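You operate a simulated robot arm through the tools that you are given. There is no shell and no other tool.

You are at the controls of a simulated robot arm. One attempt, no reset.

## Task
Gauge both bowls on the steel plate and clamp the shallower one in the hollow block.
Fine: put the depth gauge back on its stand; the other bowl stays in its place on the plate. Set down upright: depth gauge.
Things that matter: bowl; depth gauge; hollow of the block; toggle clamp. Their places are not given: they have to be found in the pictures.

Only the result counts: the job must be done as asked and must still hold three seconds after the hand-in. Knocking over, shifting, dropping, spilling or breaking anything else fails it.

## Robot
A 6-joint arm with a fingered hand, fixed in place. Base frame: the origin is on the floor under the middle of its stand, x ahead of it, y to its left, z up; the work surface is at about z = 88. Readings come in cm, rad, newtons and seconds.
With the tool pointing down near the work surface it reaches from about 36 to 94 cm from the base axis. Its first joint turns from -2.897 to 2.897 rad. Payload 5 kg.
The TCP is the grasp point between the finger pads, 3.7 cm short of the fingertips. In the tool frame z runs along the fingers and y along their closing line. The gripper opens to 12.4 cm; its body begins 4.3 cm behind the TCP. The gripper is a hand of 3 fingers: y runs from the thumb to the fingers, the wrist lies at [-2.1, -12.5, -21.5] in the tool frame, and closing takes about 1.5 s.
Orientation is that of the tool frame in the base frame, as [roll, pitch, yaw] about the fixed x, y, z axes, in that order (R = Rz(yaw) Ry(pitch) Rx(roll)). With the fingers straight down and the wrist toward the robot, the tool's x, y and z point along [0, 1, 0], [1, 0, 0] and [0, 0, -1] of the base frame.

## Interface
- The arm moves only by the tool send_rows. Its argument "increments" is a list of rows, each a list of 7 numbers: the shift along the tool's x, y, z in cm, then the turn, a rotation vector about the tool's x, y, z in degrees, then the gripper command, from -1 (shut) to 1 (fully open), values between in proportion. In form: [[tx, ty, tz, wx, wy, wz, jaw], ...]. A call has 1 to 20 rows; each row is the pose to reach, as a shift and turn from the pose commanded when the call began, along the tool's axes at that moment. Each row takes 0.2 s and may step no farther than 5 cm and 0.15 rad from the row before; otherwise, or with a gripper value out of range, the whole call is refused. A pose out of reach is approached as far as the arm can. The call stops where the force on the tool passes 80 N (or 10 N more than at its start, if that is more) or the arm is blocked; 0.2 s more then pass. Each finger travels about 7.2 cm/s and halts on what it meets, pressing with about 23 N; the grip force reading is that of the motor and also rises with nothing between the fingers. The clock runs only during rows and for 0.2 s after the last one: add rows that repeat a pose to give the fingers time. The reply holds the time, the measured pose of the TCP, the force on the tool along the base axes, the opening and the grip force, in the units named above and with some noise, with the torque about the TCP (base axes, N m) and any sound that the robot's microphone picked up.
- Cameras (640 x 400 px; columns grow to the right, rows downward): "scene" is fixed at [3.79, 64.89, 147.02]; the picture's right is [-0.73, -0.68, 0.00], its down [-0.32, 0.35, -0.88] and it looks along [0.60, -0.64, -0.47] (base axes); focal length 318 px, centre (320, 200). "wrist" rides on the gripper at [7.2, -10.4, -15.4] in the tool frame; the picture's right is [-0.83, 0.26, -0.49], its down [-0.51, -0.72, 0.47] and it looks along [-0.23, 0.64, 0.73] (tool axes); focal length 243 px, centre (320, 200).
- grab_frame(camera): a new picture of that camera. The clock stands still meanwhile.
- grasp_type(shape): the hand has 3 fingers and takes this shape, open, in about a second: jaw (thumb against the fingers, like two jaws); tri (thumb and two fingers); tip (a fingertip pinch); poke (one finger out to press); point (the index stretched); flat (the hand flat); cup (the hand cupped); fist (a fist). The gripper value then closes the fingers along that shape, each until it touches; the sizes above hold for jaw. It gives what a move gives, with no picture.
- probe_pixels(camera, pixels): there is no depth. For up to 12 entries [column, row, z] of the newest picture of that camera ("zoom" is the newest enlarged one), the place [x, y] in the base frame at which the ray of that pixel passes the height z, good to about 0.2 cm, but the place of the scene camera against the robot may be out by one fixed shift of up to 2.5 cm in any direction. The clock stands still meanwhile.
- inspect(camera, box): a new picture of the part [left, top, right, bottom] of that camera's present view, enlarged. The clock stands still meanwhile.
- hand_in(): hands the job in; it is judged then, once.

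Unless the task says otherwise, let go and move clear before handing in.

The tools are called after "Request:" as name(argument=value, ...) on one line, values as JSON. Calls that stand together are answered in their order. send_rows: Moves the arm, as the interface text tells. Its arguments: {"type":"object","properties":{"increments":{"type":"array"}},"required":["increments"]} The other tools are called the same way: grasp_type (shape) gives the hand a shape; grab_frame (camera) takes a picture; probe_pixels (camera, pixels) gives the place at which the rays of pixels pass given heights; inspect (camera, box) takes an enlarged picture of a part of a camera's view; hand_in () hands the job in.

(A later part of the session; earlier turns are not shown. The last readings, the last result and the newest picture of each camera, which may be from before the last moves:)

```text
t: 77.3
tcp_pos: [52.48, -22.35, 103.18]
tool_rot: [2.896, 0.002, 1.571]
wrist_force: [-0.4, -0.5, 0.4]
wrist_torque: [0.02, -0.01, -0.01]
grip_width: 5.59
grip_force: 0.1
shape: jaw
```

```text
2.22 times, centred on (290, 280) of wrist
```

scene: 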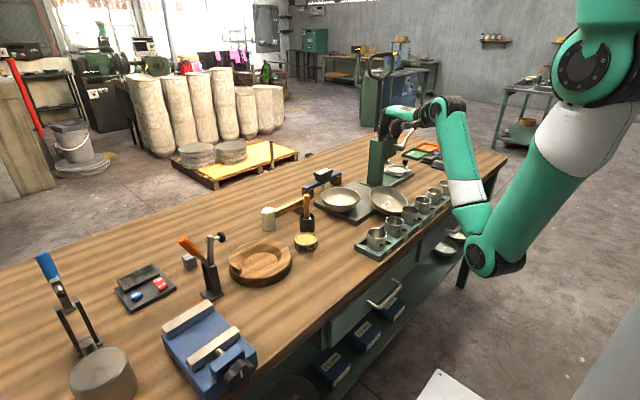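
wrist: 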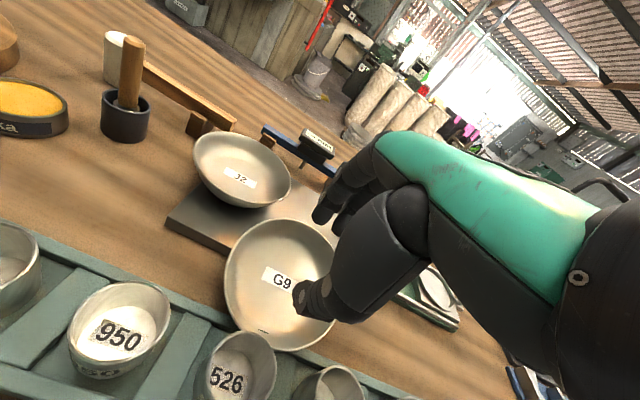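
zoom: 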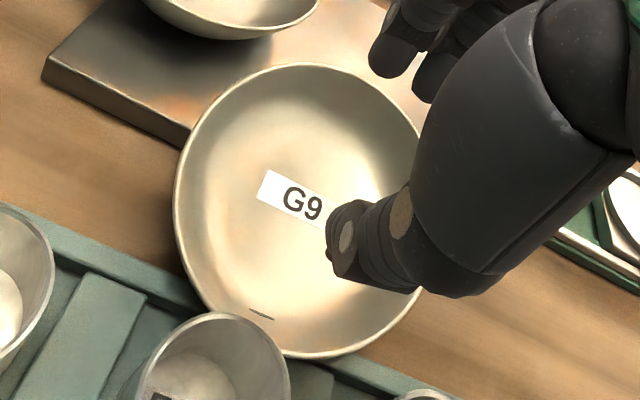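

The rim plane is 9.35 cm ahead along the tool axis, with the bowl centre at tool (-0.6,-0.45) and slightly more tilted (about 17°). I'll correct and advance 5 cm.

Request:
send_rows(increments=[[0, -0.5, 1, -3, 0, 0, -0.1], [0, -0.8, 2, -3, 0, 0, -0.1], [0, -0.7, 3.5, -3, 0, 0, -0.1], [0, -0.64, 5, -3, 0, 0, -0.1], [0, -0.64, 5, -3, 0, 0, -0.1]])

Request:
inspect(camera="wrist", box=[200, 180, 380, 360])

Request:
inspect(camera="scene", box=[360, 150, 440, 220])

```text
t: 78.5
tcp_pos: [53.06, -22.57, 98.24]
tool_rot: [2.847, 0.001, 1.571]
wrist_force: [1.0, -0.6, 0.4]
wrist_torque: [0.02, -0.01, -0.04]
grip_width: 5.61
grip_force: 0.1
shape: jaw
```

```text
2.22 times, centred on (290, 270) of wrist
```

zoom: 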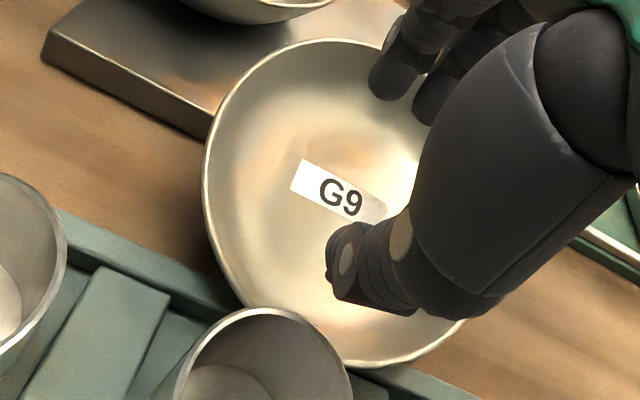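

```text
5.71 times, centred on (400, 185) of scene
```

zoom: 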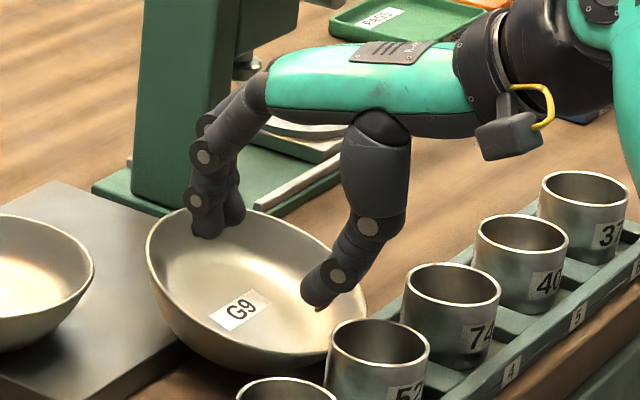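

It's centred well (bowl centre at tool (-0.4,0), rim plane about 4.6 cm ahead). I'll advance 1.9 cm so the tips are about 1 cm below the rim, then open gently outward against the inner wall.

Request:
send_rows(increments=[[0, 0, 1.0, 0, 0, 0, -0.1], [0, 0, 1.9, 0, 0, 0, -0.1], [0, 0, 1.9, 0, 0, 0, 0.05], [0, 0, 1.9, 0, 0, 0, 0.15], [0, 0, 1.9, 0, 0, 0, 0.22], [0, 0, 1.9, 0, 0, 0, 0.28], [0, 0, 1.9, 0, 0, 0, 0.28]])

Request:
inspect(camera="wrist", box=[200, 160, 380, 340])

Request:
inspect(camera="scene", box=[360, 150, 440, 220])

```text
t: 80.1
tcp_pos: [53.57, -22.58, 96.39]
tool_rot: [2.845, -0.001, 1.571]
wrist_force: [-0.9, 0.5, -0.4]
wrist_torque: [-0.02, 0.04, 0.01]
grip_width: 7.86
grip_force: 0.1
shape: jaw
```

```text
2.22 times, centred on (290, 250) of wrist
```

zoom: 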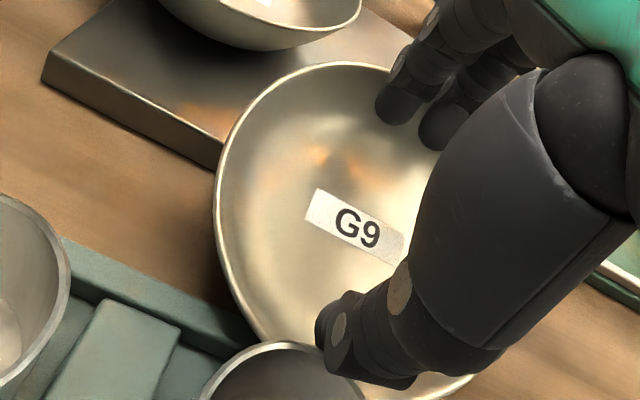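

```text
5.71 times, centred on (400, 185) of scene
```

zoom: 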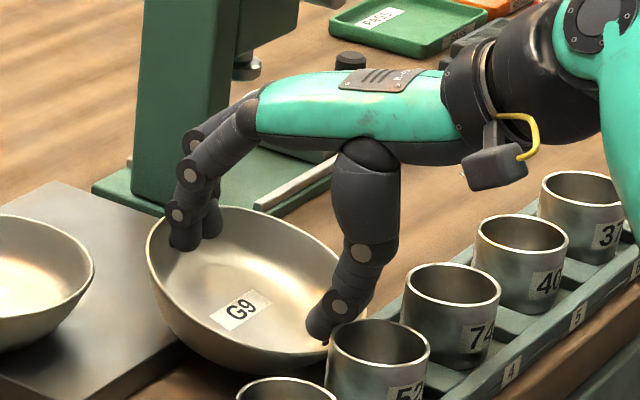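

The fingers are near the far inner wall and the thumb is near the near wall. I'll keep opening slowly until they bear on the wall.

Request:
send_rows(increments=[[0, 0, 0, 0, 0, 0, 0.32], [0, 0, 0, 0, 0, 0, 0.36], [0, 0, 0, 0, 0, 0, 0.4], [0, 0, 0, 0, 0, 0, 0.4], [0, 0, 0, 0, 0, 0, 0.4]])

Request:
inspect(camera="wrist", box=[200, 160, 380, 340])

Request:
inspect(camera="scene", box=[360, 150, 440, 220])

```text
t: 81.3
tcp_pos: [53.63, -22.63, 96.4]
tool_rot: [2.845, -0.001, 1.572]
wrist_force: [1.3, -0.5, 2.7]
wrist_torque: [0.03, -0.03, -0.02]
grip_width: 8.48
grip_force: 0.1
shape: jaw
```

```text
2.22 times, centred on (290, 250) of wrist
```

zoom: 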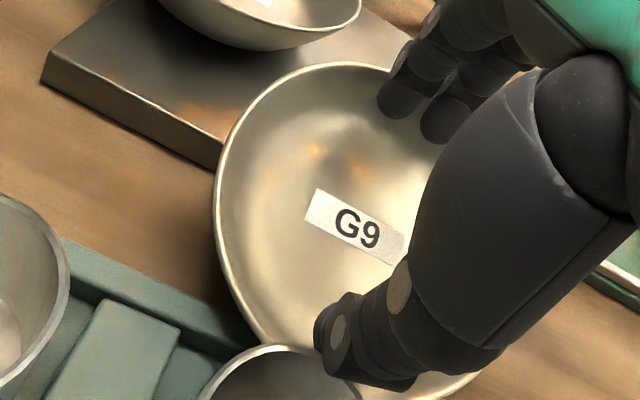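

```text
5.71 times, centred on (400, 185) of scene
```

zoom: 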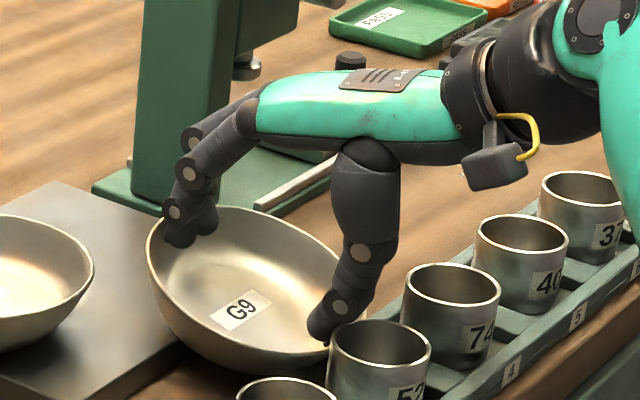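

The thumb touched the near wall first (force 2.7 N). To avoid pushing toward the cups, I'll shift the hand 0.5 cm toward the far side and continue opening.

Request:
send_rows(increments=[[0, 0.3, 0, 0, 0, 0, 0.38], [0, 0.5, 0, 0, 0, 0, 0.4], [0, 0.5, 0, 0, 0, 0, 0.44], [0, 0.5, 0, 0, 0, 0, 0.48], [0, 0.5, 0, 0, 0, 0, 0.48]])

Request:
inspect(camera="wrist", box=[200, 160, 380, 340])

Request:
inspect(camera="scene", box=[360, 150, 440, 220])

```text
t: 82.5
tcp_pos: [54.11, -22.55, 96.6]
tool_rot: [2.845, 0.001, 1.571]
wrist_force: [-2.0, -1.1, 2.4]
wrist_torque: [-0.02, 0.0, 0.02]
grip_width: 8.79
grip_force: 0.1
shape: jaw
```

```text
2.22 times, centred on (290, 250) of wrist
```

zoom: 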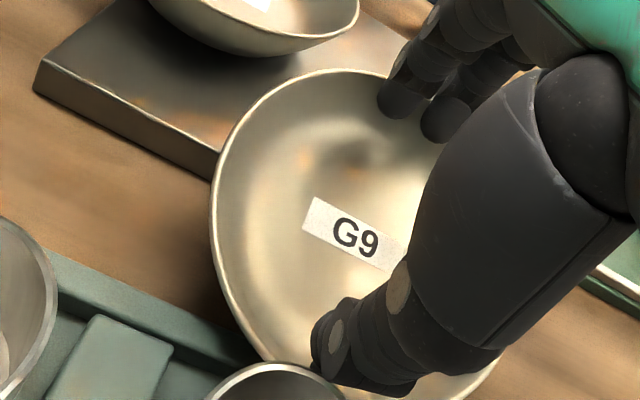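

```text
5.71 times, centred on (400, 185) of scene
```

zoom: 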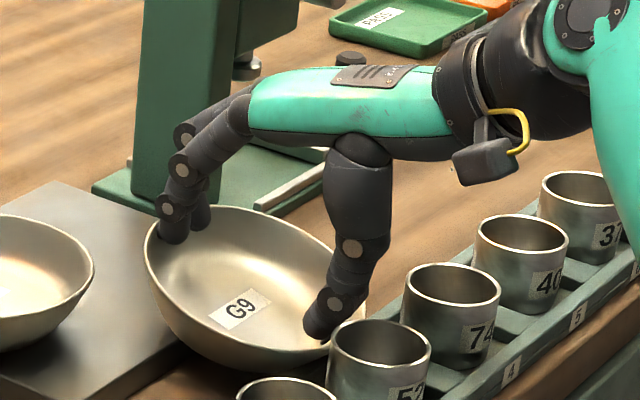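

Now both sides bear: the width is 8.79 cm against 9.18 commanded, and x-force -2 N comes from the far wall. I'll raise the opening command to press harder and check.

Request:
send_rows(increments=[[0, 0, 0, 0, 0, 0, 0.6], [0, 0, 0, 0, 0, 0, 0.8], [0, 0, 0, 0, 0, 0, 1], [0, 0, 0, 0, 0, 0, 1], [0, 0, 0, 0, 0, 0, 1]])

Request:
inspect(camera="wrist", box=[200, 160, 380, 340])

Request:
inspect(camera="scene", box=[360, 150, 440, 220])

```text
t: 83.7
tcp_pos: [53.94, -22.56, 96.84]
tool_rot: [2.84, 0.002, 1.571]
wrist_force: [-15.9, -0.3, 36.1]
wrist_torque: [0.1, 0.01, -0.04]
grip_width: 11.01
grip_force: 0.0
shape: jaw
```

```text
2.22 times, centred on (290, 250) of wrist
```

zoom: 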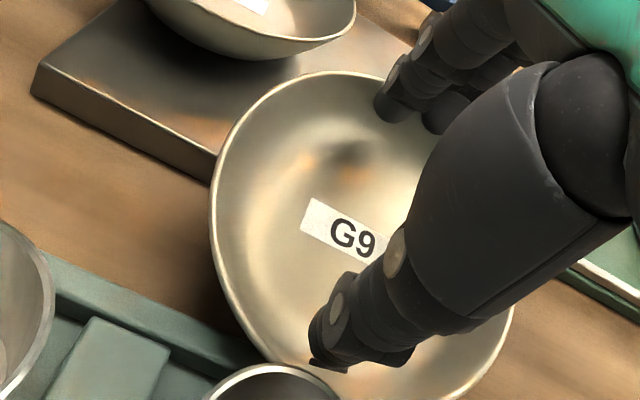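

```text
5.71 times, centred on (400, 185) of scene
```

zoom: 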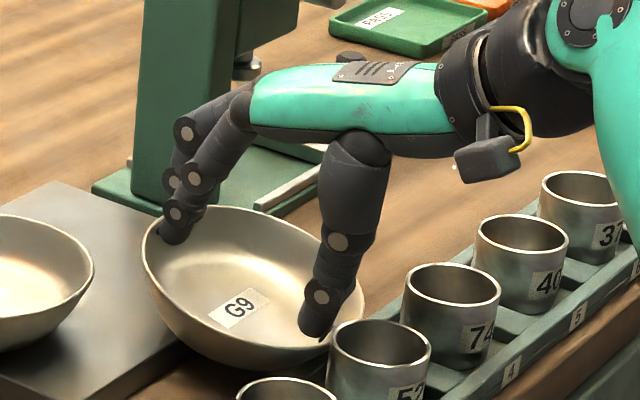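

The expansion only wedges the bowl down (36 N): the wall flares about 45°, so this grip can't lift it. I'll relax and withdraw along the tool axis.

Request:
send_rows(increments=[[0, 0, 0, 0, 0, 0, 0.6], [0, 0, 0, 0, 0, 0, 0.3], [0, 0, 0, 0, 0, 0, 0.0], [0, 0, 0, 0, 0, 0, 0.0], [0, 0, -2, 0, 0, 0, 0.0], [0, 0, -5, 0, 0, 0, 0.0], [0, 0, -9, 0, 0, 0, 0.0], [0, 0, -13, 0, 0, 0, 0.0], [0, 0, -13, 0, 0, 0, 0.0]])

Request:
inspect(camera="wrist", box=[180, 190, 380, 390])

Request:
inspect(camera="scene", box=[350, 160, 430, 230])

```text
t: 85.7
tcp_pos: [50.12, -22.58, 109.18]
tool_rot: [2.845, -0.001, 1.571]
wrist_force: [-0.3, -0.3, -0.1]
wrist_torque: [0.01, 0.02, -0.01]
grip_width: 6.17
grip_force: 0.0
shape: jaw
```

```text
2.00 times, centred on (280, 290) of wrist
```

zoom: 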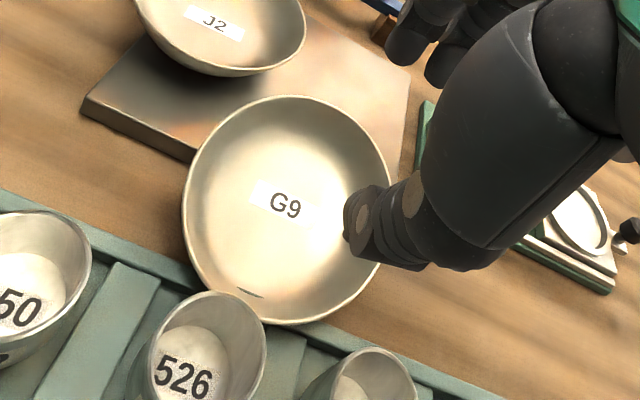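

```text
5.71 times, centred on (390, 195) of scene
```

zoom: 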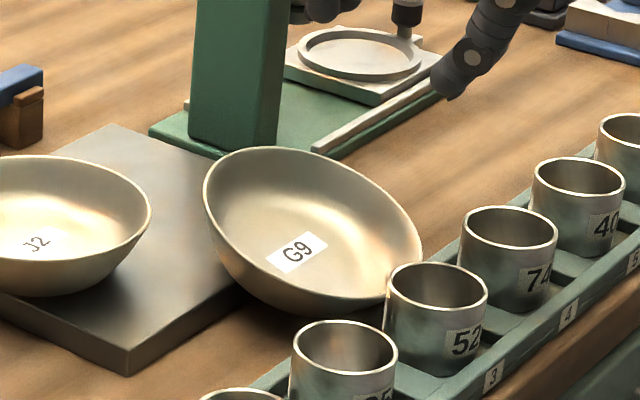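

Nothing else moved. New plan: pinch G9's raised far rim (thumb inside, fingers outside). Its wall there is only about 28° off vertical, so I'll align the tool with it, grip about 2.4 cm deep, and drag it away from the cups. Moving to a pre-grasp now.

Request:
send_rows(increments=[[0, 2.4, 0.9, 7.5, 0, 0, -0.1], [0, 4.9, 1.9, 15, 0, 0, -0.3], [0, 7.3, 2.9, 22.5, 0, 0, -0.3], [0, 9.8, 3.8, 30, 0, 0, -0.3], [0, 12.2, 4.8, 37.5, 0, 0, -0.3], [0, 14.66, 5.73, 45, 0, 0, -0.3], [0, 14.66, 5.73, 45, 0, 0, -0.3]])

Request:
grab_frame(camera="wrist")

Request:
inspect(camera="scene", box=[320, 110, 440, 220])

```text
t: 87.3
tcp_pos: [67.77, -23.27, 105.89]
tool_rot: [-2.654, -0.002, 1.57]
wrist_force: [0.0, -0.7, 0.3]
wrist_torque: [-0.02, 0.01, -0.04]
grip_width: 4.37
grip_force: 0.0
shape: jaw
out of reach, approached as far as the arm can: row 4, 5, 6, 7
```

```text
taken
```

wrist: 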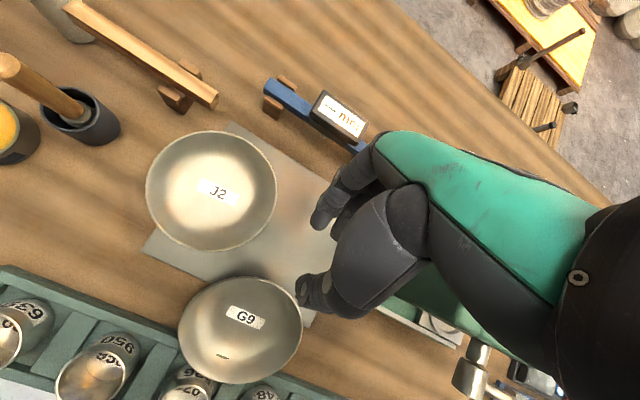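

```text
3.64 times, centred on (380, 165) of scene
```

zoom: 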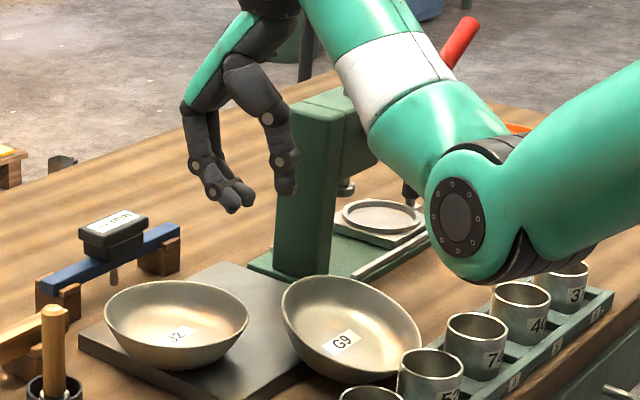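

The arm reached the 28° lean (it was only limited in height). I'll go to the pre-grasp at about (65.8,-22.6,103) and view G9 from there.

Request:
send_rows(increments=[[0.3, -0.2, 1.7, 0, 0, 0, -0.3], [0.67, -0.38, 3.49, 0, 0, 0, -0.3], [0.67, -0.38, 3.49, 0, 0, 0, -0.3]])

Request:
grab_frame(camera="wrist")

Request:
inspect(camera="wrist", box=[160, 200, 380, 400])

Request:
inspect(camera="scene", box=[330, 130, 430, 220])

```text
t: 88.1
tcp_pos: [65.95, -22.67, 102.93]
tool_rot: [-2.652, 0.002, 1.572]
wrist_force: [-0.2, 0.5, -0.3]
wrist_torque: [-0.02, -0.03, 0.01]
grip_width: 4.37
grip_force: 0.1
shape: jaw
```

```text
taken
```

wrist: 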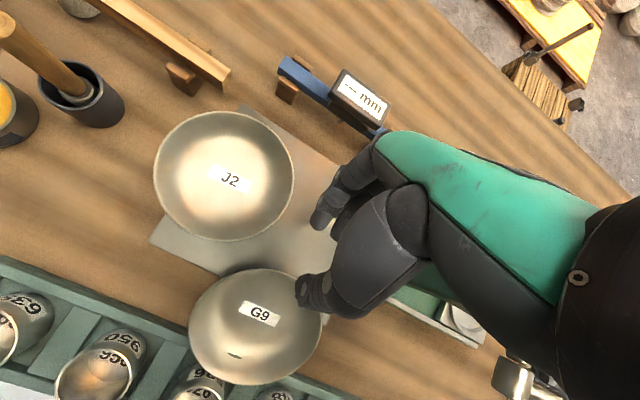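

```text
2.00 times, centred on (270, 300) of wrist
```

zoom: 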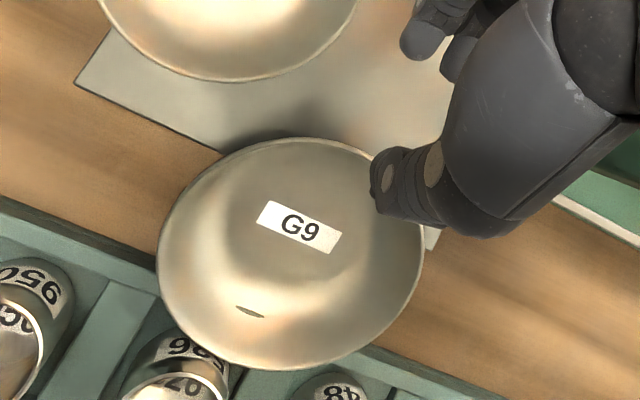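

```text
4.44 times, centred on (380, 175) of scene
```

zoom: 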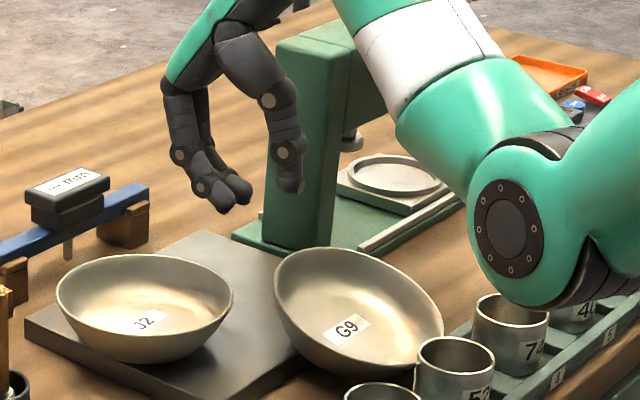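

The elbow is about 8 cm above the cups, so that's clear. The camera looks almost straight down on the far rim here, so I'll probe it accurately.

Request:
inspect(camera="wrist", box=[180, 250, 340, 400])

```text
2.67 times, centred on (260, 325) of wrist
```

zoom: 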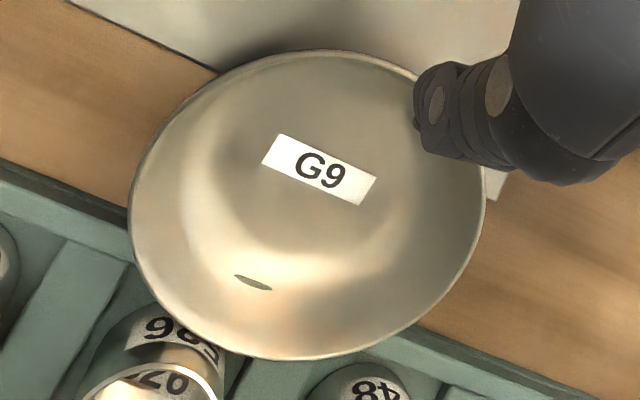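

Request:
probe_pixels(camera="zoom", pixels=[[310, 50, 94.5], [375, 60, 94.5], [240, 66, 94.3], [165, 125, 93.3], [130, 195, 92], [185, 315, 90.8], [250, 350, 90.8], [310, 358, 90.8], [390, 335, 91.2], [450, 280, 92.2], [483, 200, 93.3], [320, 172, 91]])

```text
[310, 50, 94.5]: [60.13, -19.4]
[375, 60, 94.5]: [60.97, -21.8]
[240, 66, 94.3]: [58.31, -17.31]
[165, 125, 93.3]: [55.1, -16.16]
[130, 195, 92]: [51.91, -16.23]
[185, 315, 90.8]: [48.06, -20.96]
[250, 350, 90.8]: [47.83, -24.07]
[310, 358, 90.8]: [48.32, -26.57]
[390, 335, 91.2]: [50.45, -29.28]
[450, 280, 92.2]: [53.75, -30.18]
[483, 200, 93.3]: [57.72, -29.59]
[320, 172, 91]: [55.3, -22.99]
```

G9's far rim point is (61.2,-23.15,94.6), with centre (54.5,-23.15) and tilt ≈16°. I'll shift slightly and advance 6 cm along the tool axis, with the thumb inside and fingers outside.

Request:
send_rows(increments=[[-0.1, -0.25, 2, 0, 0, 0, -0.3], [-0.1, -0.25, 4, 0, 0, 0, -0.3], [-0.1, -0.25, 6, 0, 0, 0, -0.3], [-0.1, -0.25, 6, 0, 0, 0, -0.3]])

Request:
inspect(camera="wrist", box=[220, 170, 380, 330])

Request:
inspect(camera="scene", box=[335, 140, 425, 220])

```text
t: 89.1
tcp_pos: [62.84, -22.77, 97.95]
tool_rot: [-2.652, 0.0, 1.572]
wrist_force: [-0.3, 0.9, 0.3]
wrist_torque: [0.02, -0.01, 0.02]
grip_width: 4.35
grip_force: 0.0
shape: jaw
```

```text
2.50 times, centred on (300, 250) of wrist
```

zoom: 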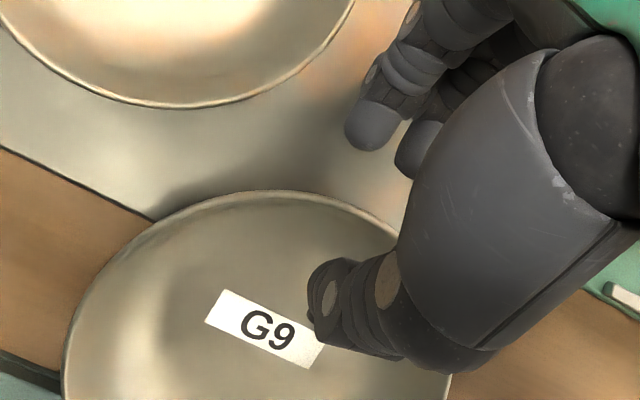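

```text
5.00 times, centred on (380, 180) of scene
```

zoom: 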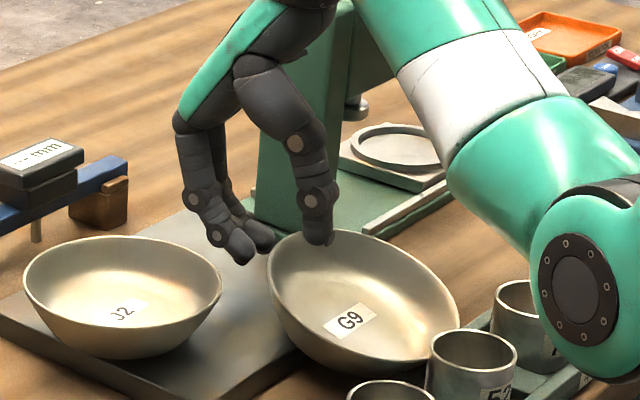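

The far rim lies between the thumb (inside) and fingers (outside). I'll advance 2.1 cm deeper.

Request:
send_rows(increments=[[0, 0, 1.0, 0, 0, 0, -0.3], [0, 0, 2.1, 0, 0, 0, -0.3], [0, 0, 2.1, 0, 0, 0, -0.3]])

Request:
inspect(camera="wrist", box=[220, 170, 380, 330])

Request:
inspect(camera="scene", box=[335, 140, 425, 220])

```text
t: 89.9
tcp_pos: [61.66, -22.53, 96.07]
tool_rot: [-2.654, 0.001, 1.569]
wrist_force: [-0.4, 0.7, -0.8]
wrist_torque: [0.0, 0.02, -0.02]
grip_width: 4.36
grip_force: 0.1
shape: jaw
```

```text
2.50 times, centred on (300, 250) of wrist
```

zoom: 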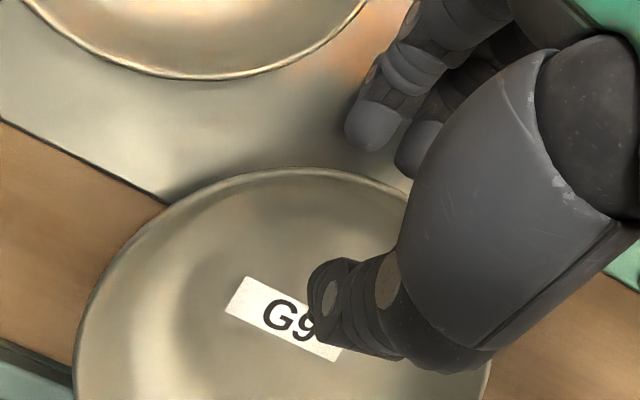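

```text
5.00 times, centred on (380, 180) of scene
```

zoom: 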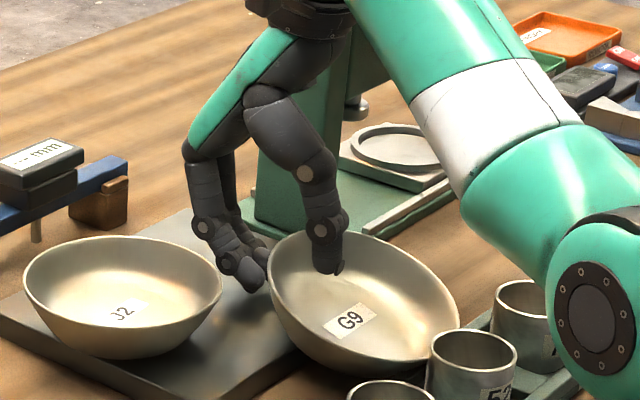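

The thumb is deep inside and the fingers are outside the far wall. I'll close gradually.

Request:
send_rows(increments=[[0, 0, 0, 0, 0, 0, -0.45], [0, 0, 0, 0, 0, 0, -0.6], [0, 0, 0, 0, 0, 0, -0.75], [0, 0, 0, 0, 0, 0, -0.9], [0, 0, 0, 0, 0, 0, -1], [0, 0, 0, 0, 0, 0, -1], [0, 0, 0, 0, 0, 0, -1], [0, 0, 0, 0, 0, 0, -1]])

Request:
inspect(camera="wrist", box=[220, 170, 380, 330])

Request:
inspect(camera="scene", box=[335, 140, 425, 220])

```text
t: 91.7
tcp_pos: [61.66, -22.49, 96.05]
tool_rot: [-2.653, 0.0, 1.57]
wrist_force: [-0.2, -0.8, -1.2]
wrist_torque: [0.01, -0.04, -0.03]
grip_width: 0.0
grip_force: 23.1
shape: jaw
```

```text
2.50 times, centred on (300, 250) of wrist
```

zoom: 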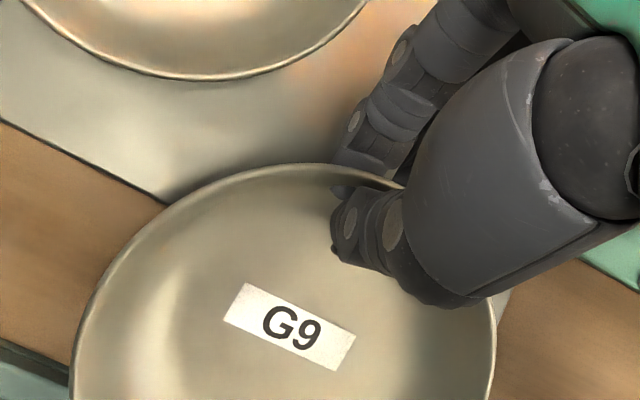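

```text
5.00 times, centred on (380, 180) of scene
```

zoom: 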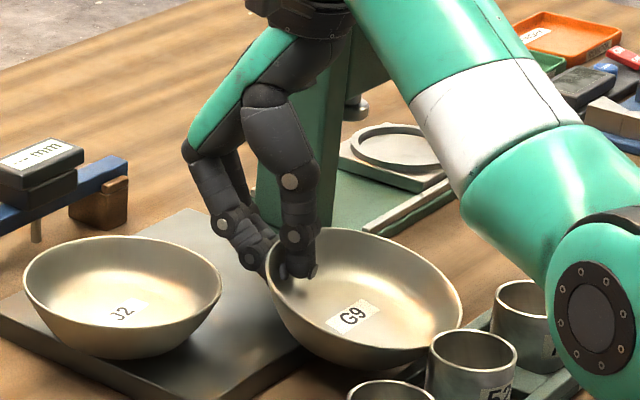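

The far wall is between thumb and fingers (23 N). I'll test with a small 1 cm lift and 1 cm pull toward +x.

Request:
send_rows(increments=[[0, 0.05, -0.35, 0, 0, 0, -1], [0, 0.2, -0.8, 0, 0, 0, -1], [0, 0.42, -1.35, 0, 0, 0, -1], [0, 0.42, -1.35, 0, 0, 0, -1]])

Request:
inspect(camera="wrist", box=[220, 170, 380, 330])

Request:
inspect(camera="scene", box=[335, 140, 425, 220])

```text
t: 92.7
tcp_pos: [62.67, -22.65, 96.94]
tool_rot: [-2.654, 0.001, 1.571]
wrist_force: [0.1, 1.0, -0.3]
wrist_torque: [-0.02, -0.09, 0.02]
grip_width: 0.0
grip_force: 22.4
shape: jaw
```

```text
2.50 times, centred on (300, 250) of wrist
```

zoom: 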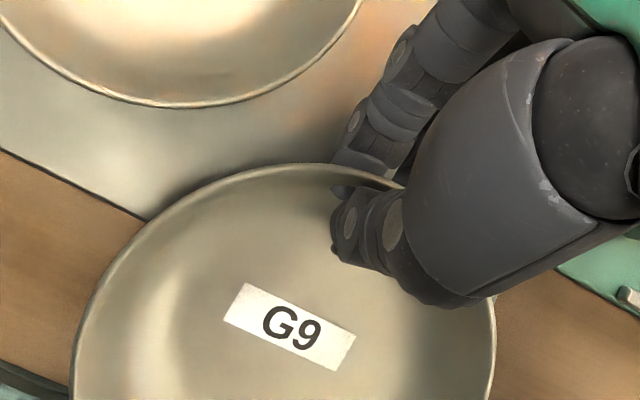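

```text
5.00 times, centred on (380, 180) of scene
```

zoom: 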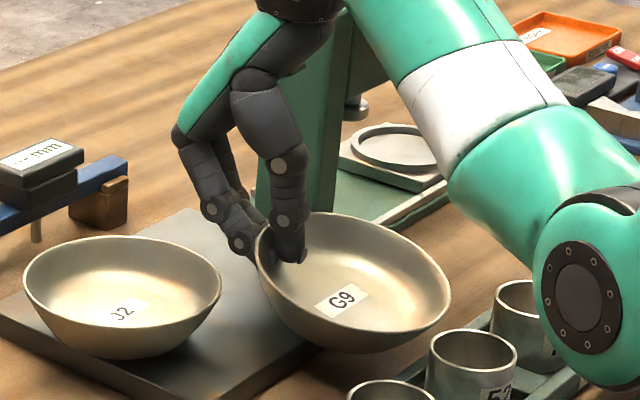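

Excellent: in the wrist view the bowl hasn't moved relative to the hand, so this deep, aligned grip is rigid. I'll continue up and away from the cups in a small step and recheck.

Request:
send_rows(increments=[[0, 0.3, -1.0, 0, 0, 0, -1], [0, 0.7, -2.0, 0, 0, 0, -1], [0, 1.1, -3.0, 0, 0, 0, -1], [0, 1.5, -4.0, 0, 0, 0, -1], [0, 1.5, -4.0, 0, 0, 0, -1]])

Request:
inspect(camera="wrist", box=[220, 170, 380, 330])

Request:
inspect(camera="scene", box=[320, 120, 430, 220])

```text
t: 93.9
tcp_pos: [66.07, -22.66, 99.74]
tool_rot: [-2.653, -0.001, 1.571]
wrist_force: [-0.2, -0.7, -1.4]
wrist_torque: [-0.02, -0.08, 0.03]
grip_width: 0.0
grip_force: 22.6
shape: jaw
```

```text
2.50 times, centred on (300, 250) of wrist
```

zoom: 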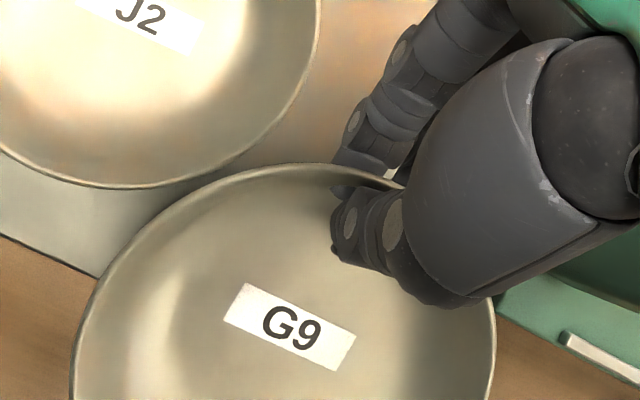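

```text
4.00 times, centred on (375, 170) of scene
```

zoom: 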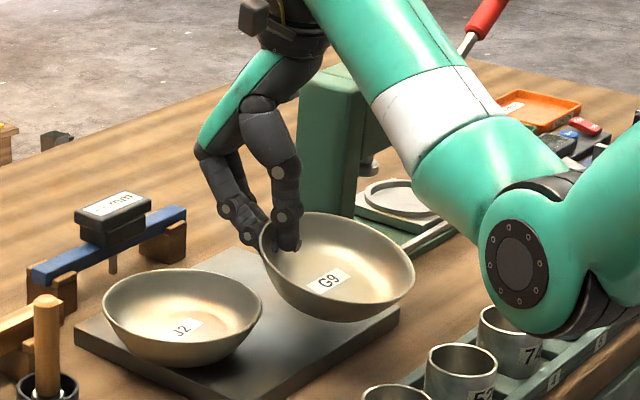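

The bowl is firmly held and clear of the cups. I'll raise it to about z=105, then carry it on a tightened arc that stays away from the brush.

Request:
send_rows(increments=[[0, -0.6, -1.15, 0, 0, 0, -1], [0, -1.2, -2.3, 0, 0, 0, -1], [0, -1.8, -3.45, 0, 0, 0, -1], [0, -2.43, -4.6, 0, 0, 0, -1], [0, -2.43, -4.6, 0, 0, 0, -1]])

Request:
inspect(camera="wrist", box=[220, 170, 380, 330])

Request:
grab_frame(camera="scene")

```text
t: 95.1
tcp_pos: [66.45, -23.01, 104.45]
tool_rot: [-2.651, -0.001, 1.572]
wrist_force: [0.2, -0.1, -0.8]
wrist_torque: [-0.02, -0.06, 0.03]
grip_width: 0.0
grip_force: 22.9
shape: jaw
out of reach, approached as far as the arm can: row 4, 5
```

```text
2.50 times, centred on (300, 250) of wrist
```

zoom: 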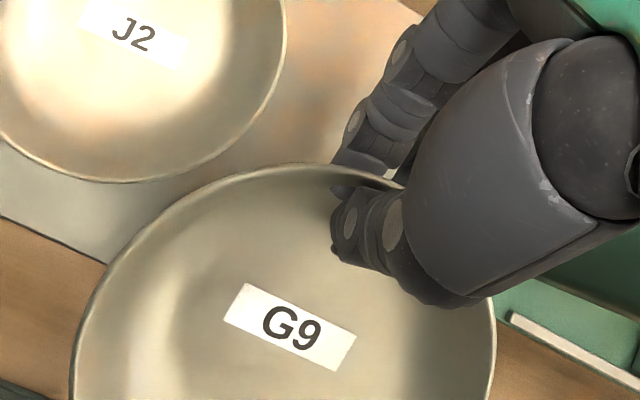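

```text
taken
```

scene: 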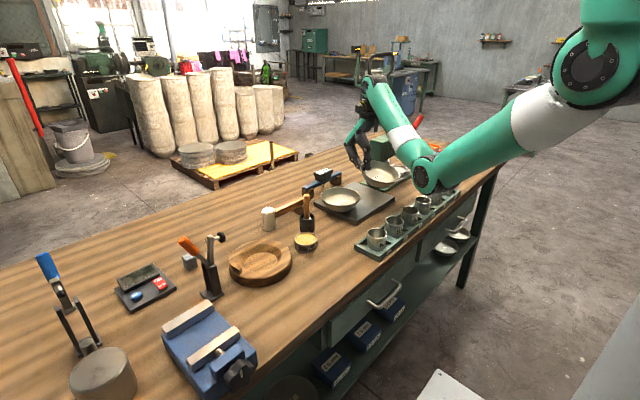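

Still rigid in the hand (height-limited to 104.5 here). I'll carry it toward +y on the tightened path, first half.

Request:
send_rows(increments=[[1.5, -0.6, 0.6, 0, 0, 0, -1], [3.5, -1.3, 1.2, 0, 0, 0, -1], [5.7, -2.0, 1.8, 0, 0, 0, -1], [8, -2.7, 2.4, 0, 0, 0, -1], [10.5, -3.05, 2.69, 0, 0, 0, -1], [13, -3.05, 2.69, 0, 0, 0, -1], [15.5, -3.05, 2.69, 0, 0, 0, -1], [18, -3.05, 2.69, 0, 0, 0, -1], [18, -3.05, 2.69, 0, 0, 0, -1]])

Request:
grab_frame(camera="wrist")

Request:
inspect(camera="scene", box=[270, 110, 430, 240])

```text
t: 97.1
tcp_pos: [64.81, -4.62, 99.45]
tool_rot: [-2.655, 0.0, 1.572]
wrist_force: [0.1, 0.4, -1.6]
wrist_torque: [-0.02, -0.05, 0.0]
grip_width: 0.0
grip_force: 22.7
shape: jaw
out of reach, approached as far as the arm can: row 1, 2, 3, 4, 5, 6, 7, 8, 9
```

```text
taken
```

wrist: 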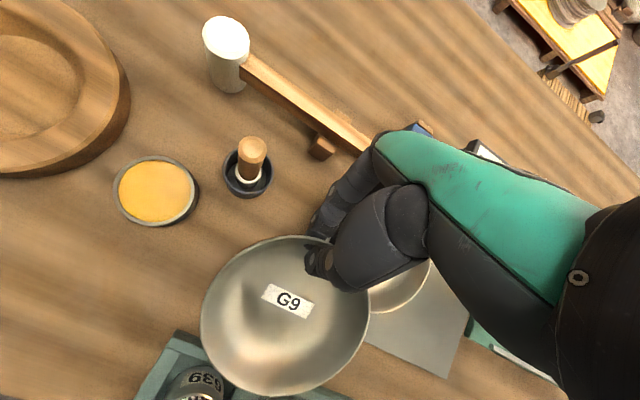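

```text
3.08 times, centred on (350, 175) of scene
```

zoom: 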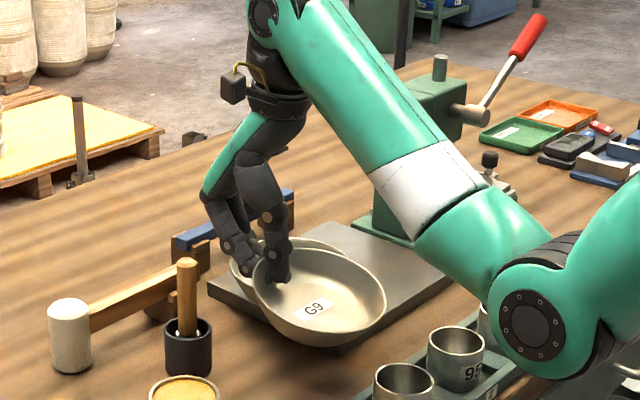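

The arm hit its reach limits and sank to z≈99.5, but nothing was touched (J2's rim is at the same scene pixels). I'll reduce the forward lean to about 10° while rising so more height is available, before passing the brush.

Request:
send_rows(increments=[[0, -0.7, -1.3, -6, 0, 0, -1], [0, -1.4, -2.6, -12, 0, 0, -1], [0, -2.1, -4.0, -18, 0, 0, -1], [0, -2.1, -4.0, -18, 0, 0, -1]])

Request:
grab_frame(camera="wrist")

Request:
inspect(camera="scene", box=[270, 110, 430, 240])

```text
t: 98.1
tcp_pos: [64.92, -5.04, 104.27]
tool_rot: [-2.97, -0.001, 1.572]
wrist_force: [0.1, 0.1, -1.4]
wrist_torque: [-0.03, -0.03, -0.01]
grip_width: 0.0
grip_force: 23.0
shape: jaw
```

```text
taken
```

wrist: 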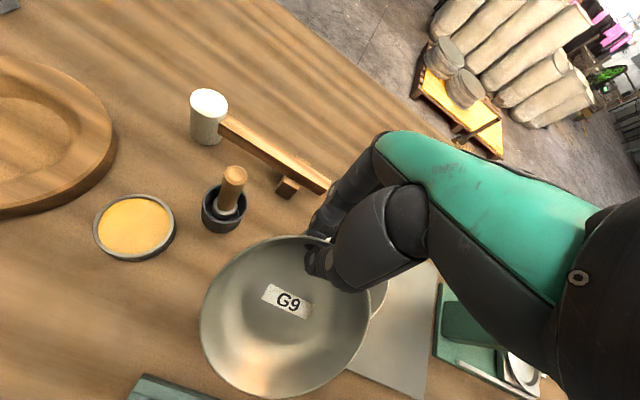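

```text
3.08 times, centred on (350, 175) of scene
```

zoom: 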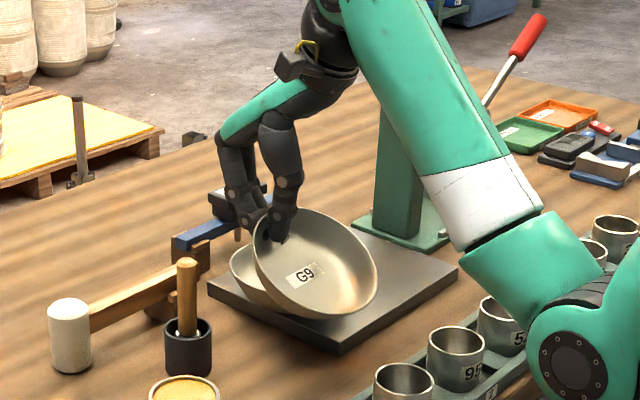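

The grip is still rigid and the height is recovered (104.3). I'll pass the brush on the near side at x≈61 and continue to +y.

Request:
send_rows(increments=[[0.5, -2, 0.34, 0, 0, 0, -1], [2, -3.84, 0.66, 0, 0, 0, -1], [4.5, -3.84, 0.66, 0, 0, 0, -1], [7, -3.84, 0.66, 0, 0, 0, -1], [9.5, -3.84, 0.66, 0, 0, 0, -1], [12, -3.84, 0.66, 0, 0, 0, -1], [14.5, -3.84, 0.66, 0, 0, 0, -1], [17, -3.84, 0.66, 0, 0, 0, -1], [17, -3.84, 0.66, 0, 0, 0, -1]])

Request:
grab_frame(camera="wrist")

Request:
inspect(camera="scene", box=[200, 130, 400, 290])

```text
t: 100.1
tcp_pos: [61.16, 11.92, 104.33]
tool_rot: [-2.968, 0.0, 1.571]
wrist_force: [-0.1, -1.1, -1.7]
wrist_torque: [0.03, -0.07, 0.02]
grip_width: 0.0
grip_force: 23.2
shape: jaw
```

```text
taken
```

wrist: 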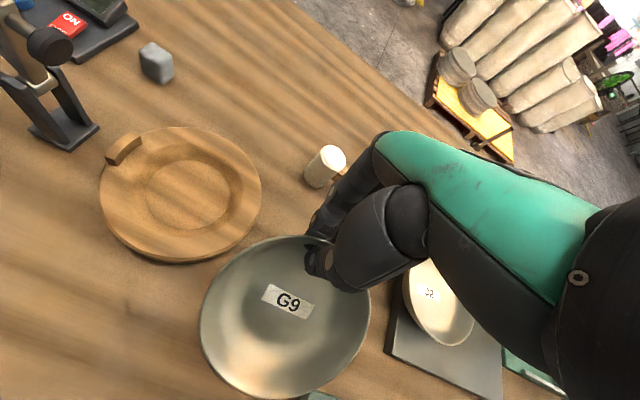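

```text
2.50 times, centred on (300, 210) of scene
```

zoom: 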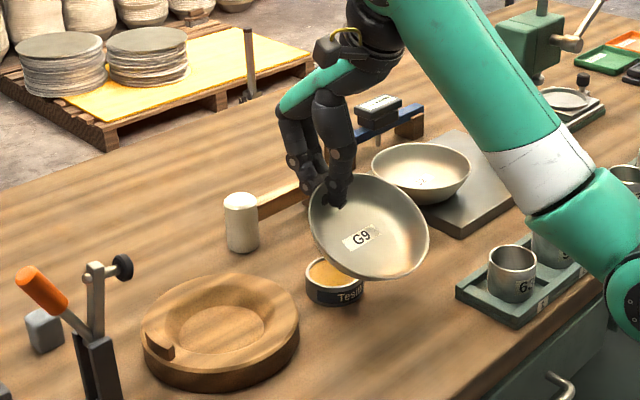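

The bowl is past the brush and still held rigidly; J2 and the gauge look undisturbed. I'll zoom on the block and clamp from here for geometry.

Request:
inspect(camera="wrist", box=[80, 100, 290, 280])

Request:
inspect(camera="scene", box=[160, 220, 310, 310])

```text
2.22 times, centred on (185, 190) of wrist
```

zoom: 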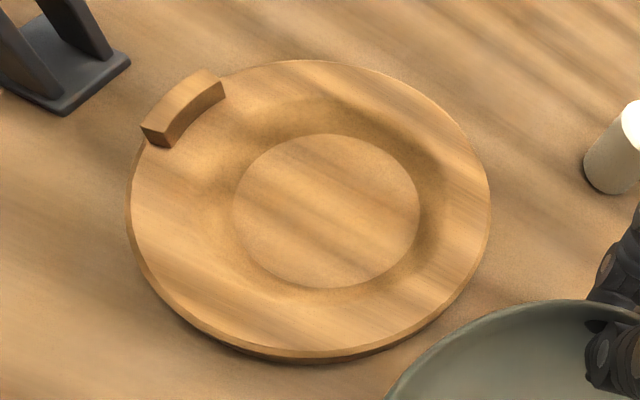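

```text
4.27 times, centred on (235, 265) of scene
```

zoom: 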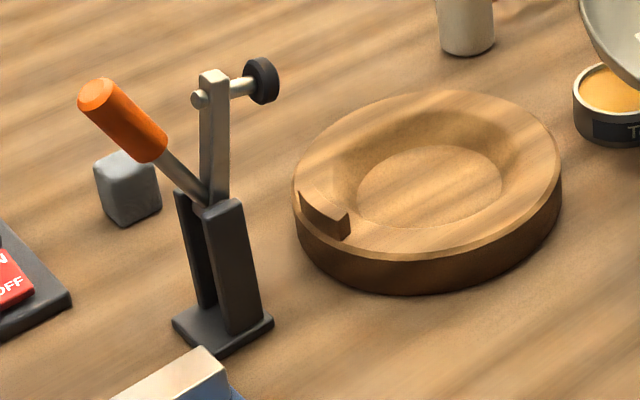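

The hand can't lean far enough with the pinch on the far side, so I'll yaw the hand -90° about the vertical, leaving the pinch on the -y side of the bowl (away from the clamp). First 45°, checking the grip.

Request:
send_rows(increments=[[0, 0, 0, 0, 1.28, 7.4, -1], [0, 0, 0, 0, 2.55, 14.8, -1], [0, 0, 0, 0, 3.83, 22.2, -1], [0, 0, 0, 0, 5.1, 29.6, -1], [0, 0, 0, 0, 6.38, 36.9, -1], [0, 0, 0, 0, 7.65, 44.3, -1], [0, 0, 0, 0, 7.65, 44.3, -1]])

Request:
grab_frame(camera="wrist")

Request:
inspect(camera="scene", box=[200, 130, 400, 290])

```text
t: 101.7
tcp_pos: [62.71, 11.54, 102.12]
tool_rot: [-2.972, 0.001, 0.785]
wrist_force: [0.0, 0.4, -0.7]
wrist_torque: [-0.07, -0.06, 0.04]
grip_width: 0.02
grip_force: 22.8
shape: jaw
out of reach, approached as far as the arm can: row 5, 6, 7
```

```text
taken
```

wrist: 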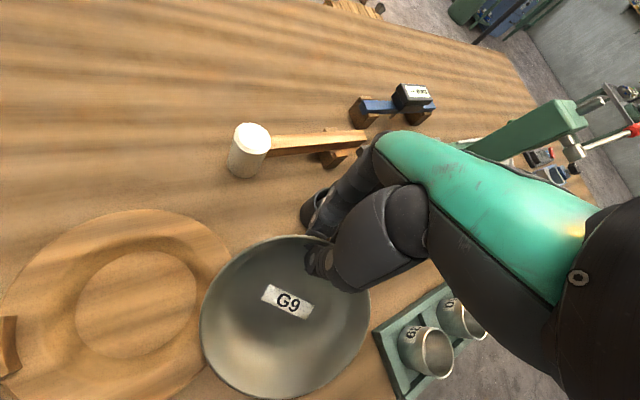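

```text
2.50 times, centred on (300, 210) of scene
```

zoom: 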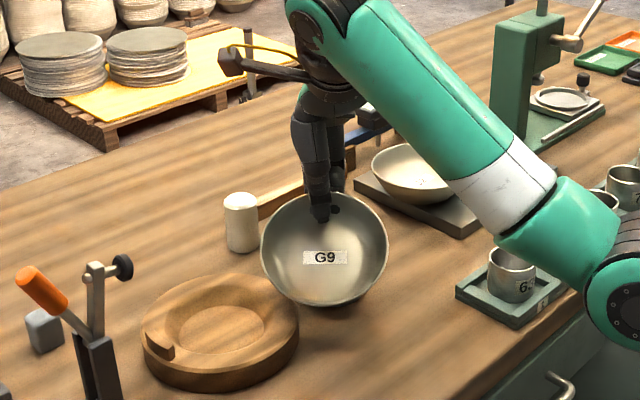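

At yaw 0.785 the arm is near its limit, so going further isn't possible. A more radial pinch direction (yaw ≈1.2) should allow the lean I need at the block's larger radius. I'll rotate partway back while moving outward.

Request:
send_rows(increments=[[1.5, -0.1, -0.5, 0, -1.0, -5.9, -1], [3.1, -0.23, -0.9, 0, -2.0, -11.7, -1], [4.7, -0.35, -1.4, 0, -3.0, -17.6, -1], [6.22, -0.46, -1.85, 0, -4.05, -23.45, -1], [6.22, -0.46, -1.85, 0, -4.05, -23.45, -1]])

Request:
grab_frame(camera="wrist")

Request:
inspect(camera="scene", box=[180, 130, 380, 290])

```text
t: 102.9
tcp_pos: [67.0, 16.15, 103.87]
tool_rot: [-2.967, 0.002, 1.203]
wrist_force: [0.1, -0.2, -1.0]
wrist_torque: [-0.05, -0.05, 0.02]
grip_width: 0.0
grip_force: 23.1
shape: jaw
```

```text
taken
```

wrist: 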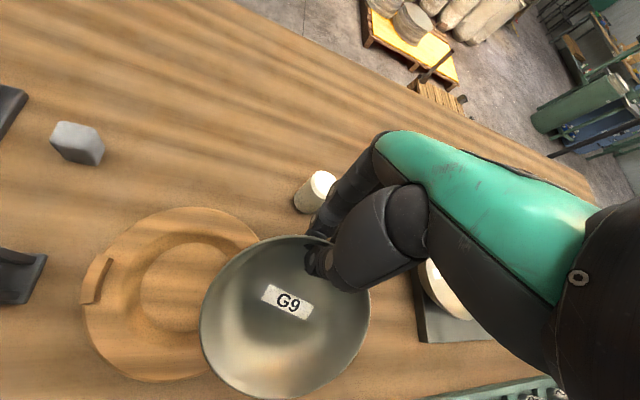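

```text
2.50 times, centred on (280, 210) of scene
```

zoom: 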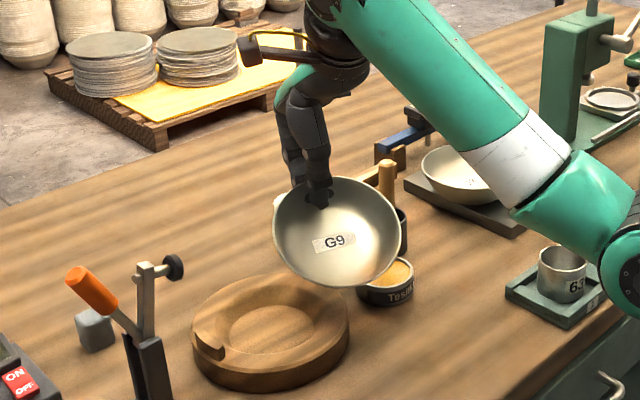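

Now I'll lean forward to 28° and move over the block.

Request:
send_rows(increments=[[2.2, 0.22, 0.06, 4.5, 0, 0, -1], [4.4, 0.44, 0.12, 9, 0, 0, -1], [6.6, 0.66, 0.19, 13.5, 0, 0, -1], [8.72, 0.88, 0.25, 18, 0, 0, -1], [8.72, 0.88, 0.25, 18, 0, 0, -1]])

Request:
grab_frame(camera="wrist")

Request:
inspect(camera="scene", box=[170, 150, 350, 300])

```text
t: 104.1
tcp_pos: [70.77, 24.13, 103.34]
tool_rot: [-2.651, 0.004, 1.204]
wrist_force: [0.6, -0.3, -1.3]
wrist_torque: [-0.02, -0.07, -0.02]
grip_width: 0.01
grip_force: 23.2
shape: jaw
```

```text
taken
```

wrist: 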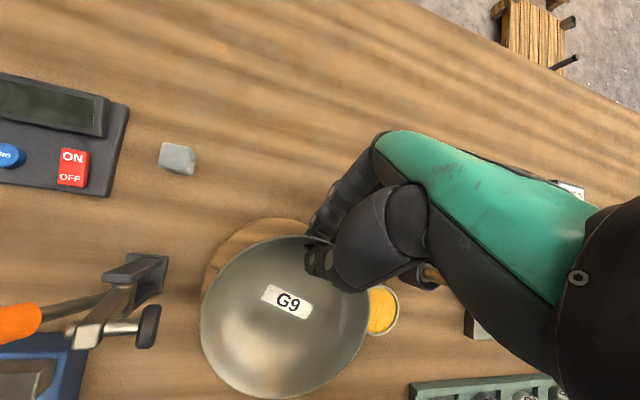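

```text
2.67 times, centred on (260, 225) of scene
```

zoom: 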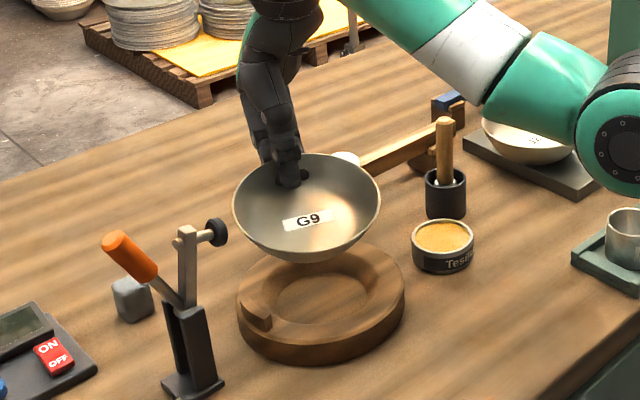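

It's perfectly placed above the block. I'll lower a little and lean 8° more to bring the bowl nearer level, checking reach.

Request:
send_rows(increments=[[0, 0.8, 0.9, 4, 0, 0, -1], [0, 1.55, 1.78, 8, 0, 0, -1], [0, 1.55, 1.78, 8, 0, 0, -1]])

Request:
grab_frame(camera="wrist")

Request:
inspect(camera="scene", box=[200, 190, 330, 300])

```text
t: 104.9
tcp_pos: [71.28, 23.79, 100.98]
tool_rot: [-2.512, 0.002, 1.202]
wrist_force: [0.1, 0.4, -1.7]
wrist_torque: [-0.04, -0.07, 0.01]
grip_width: 0.0
grip_force: 22.6
shape: jaw
```

```text
taken
```

wrist: 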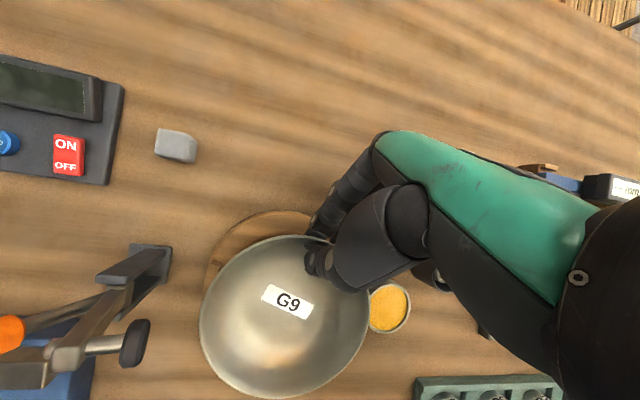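

```text
3.64 times, centred on (265, 245) of scene
```

zoom: 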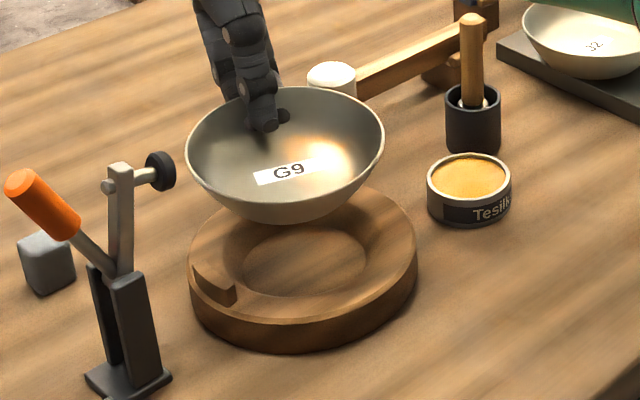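

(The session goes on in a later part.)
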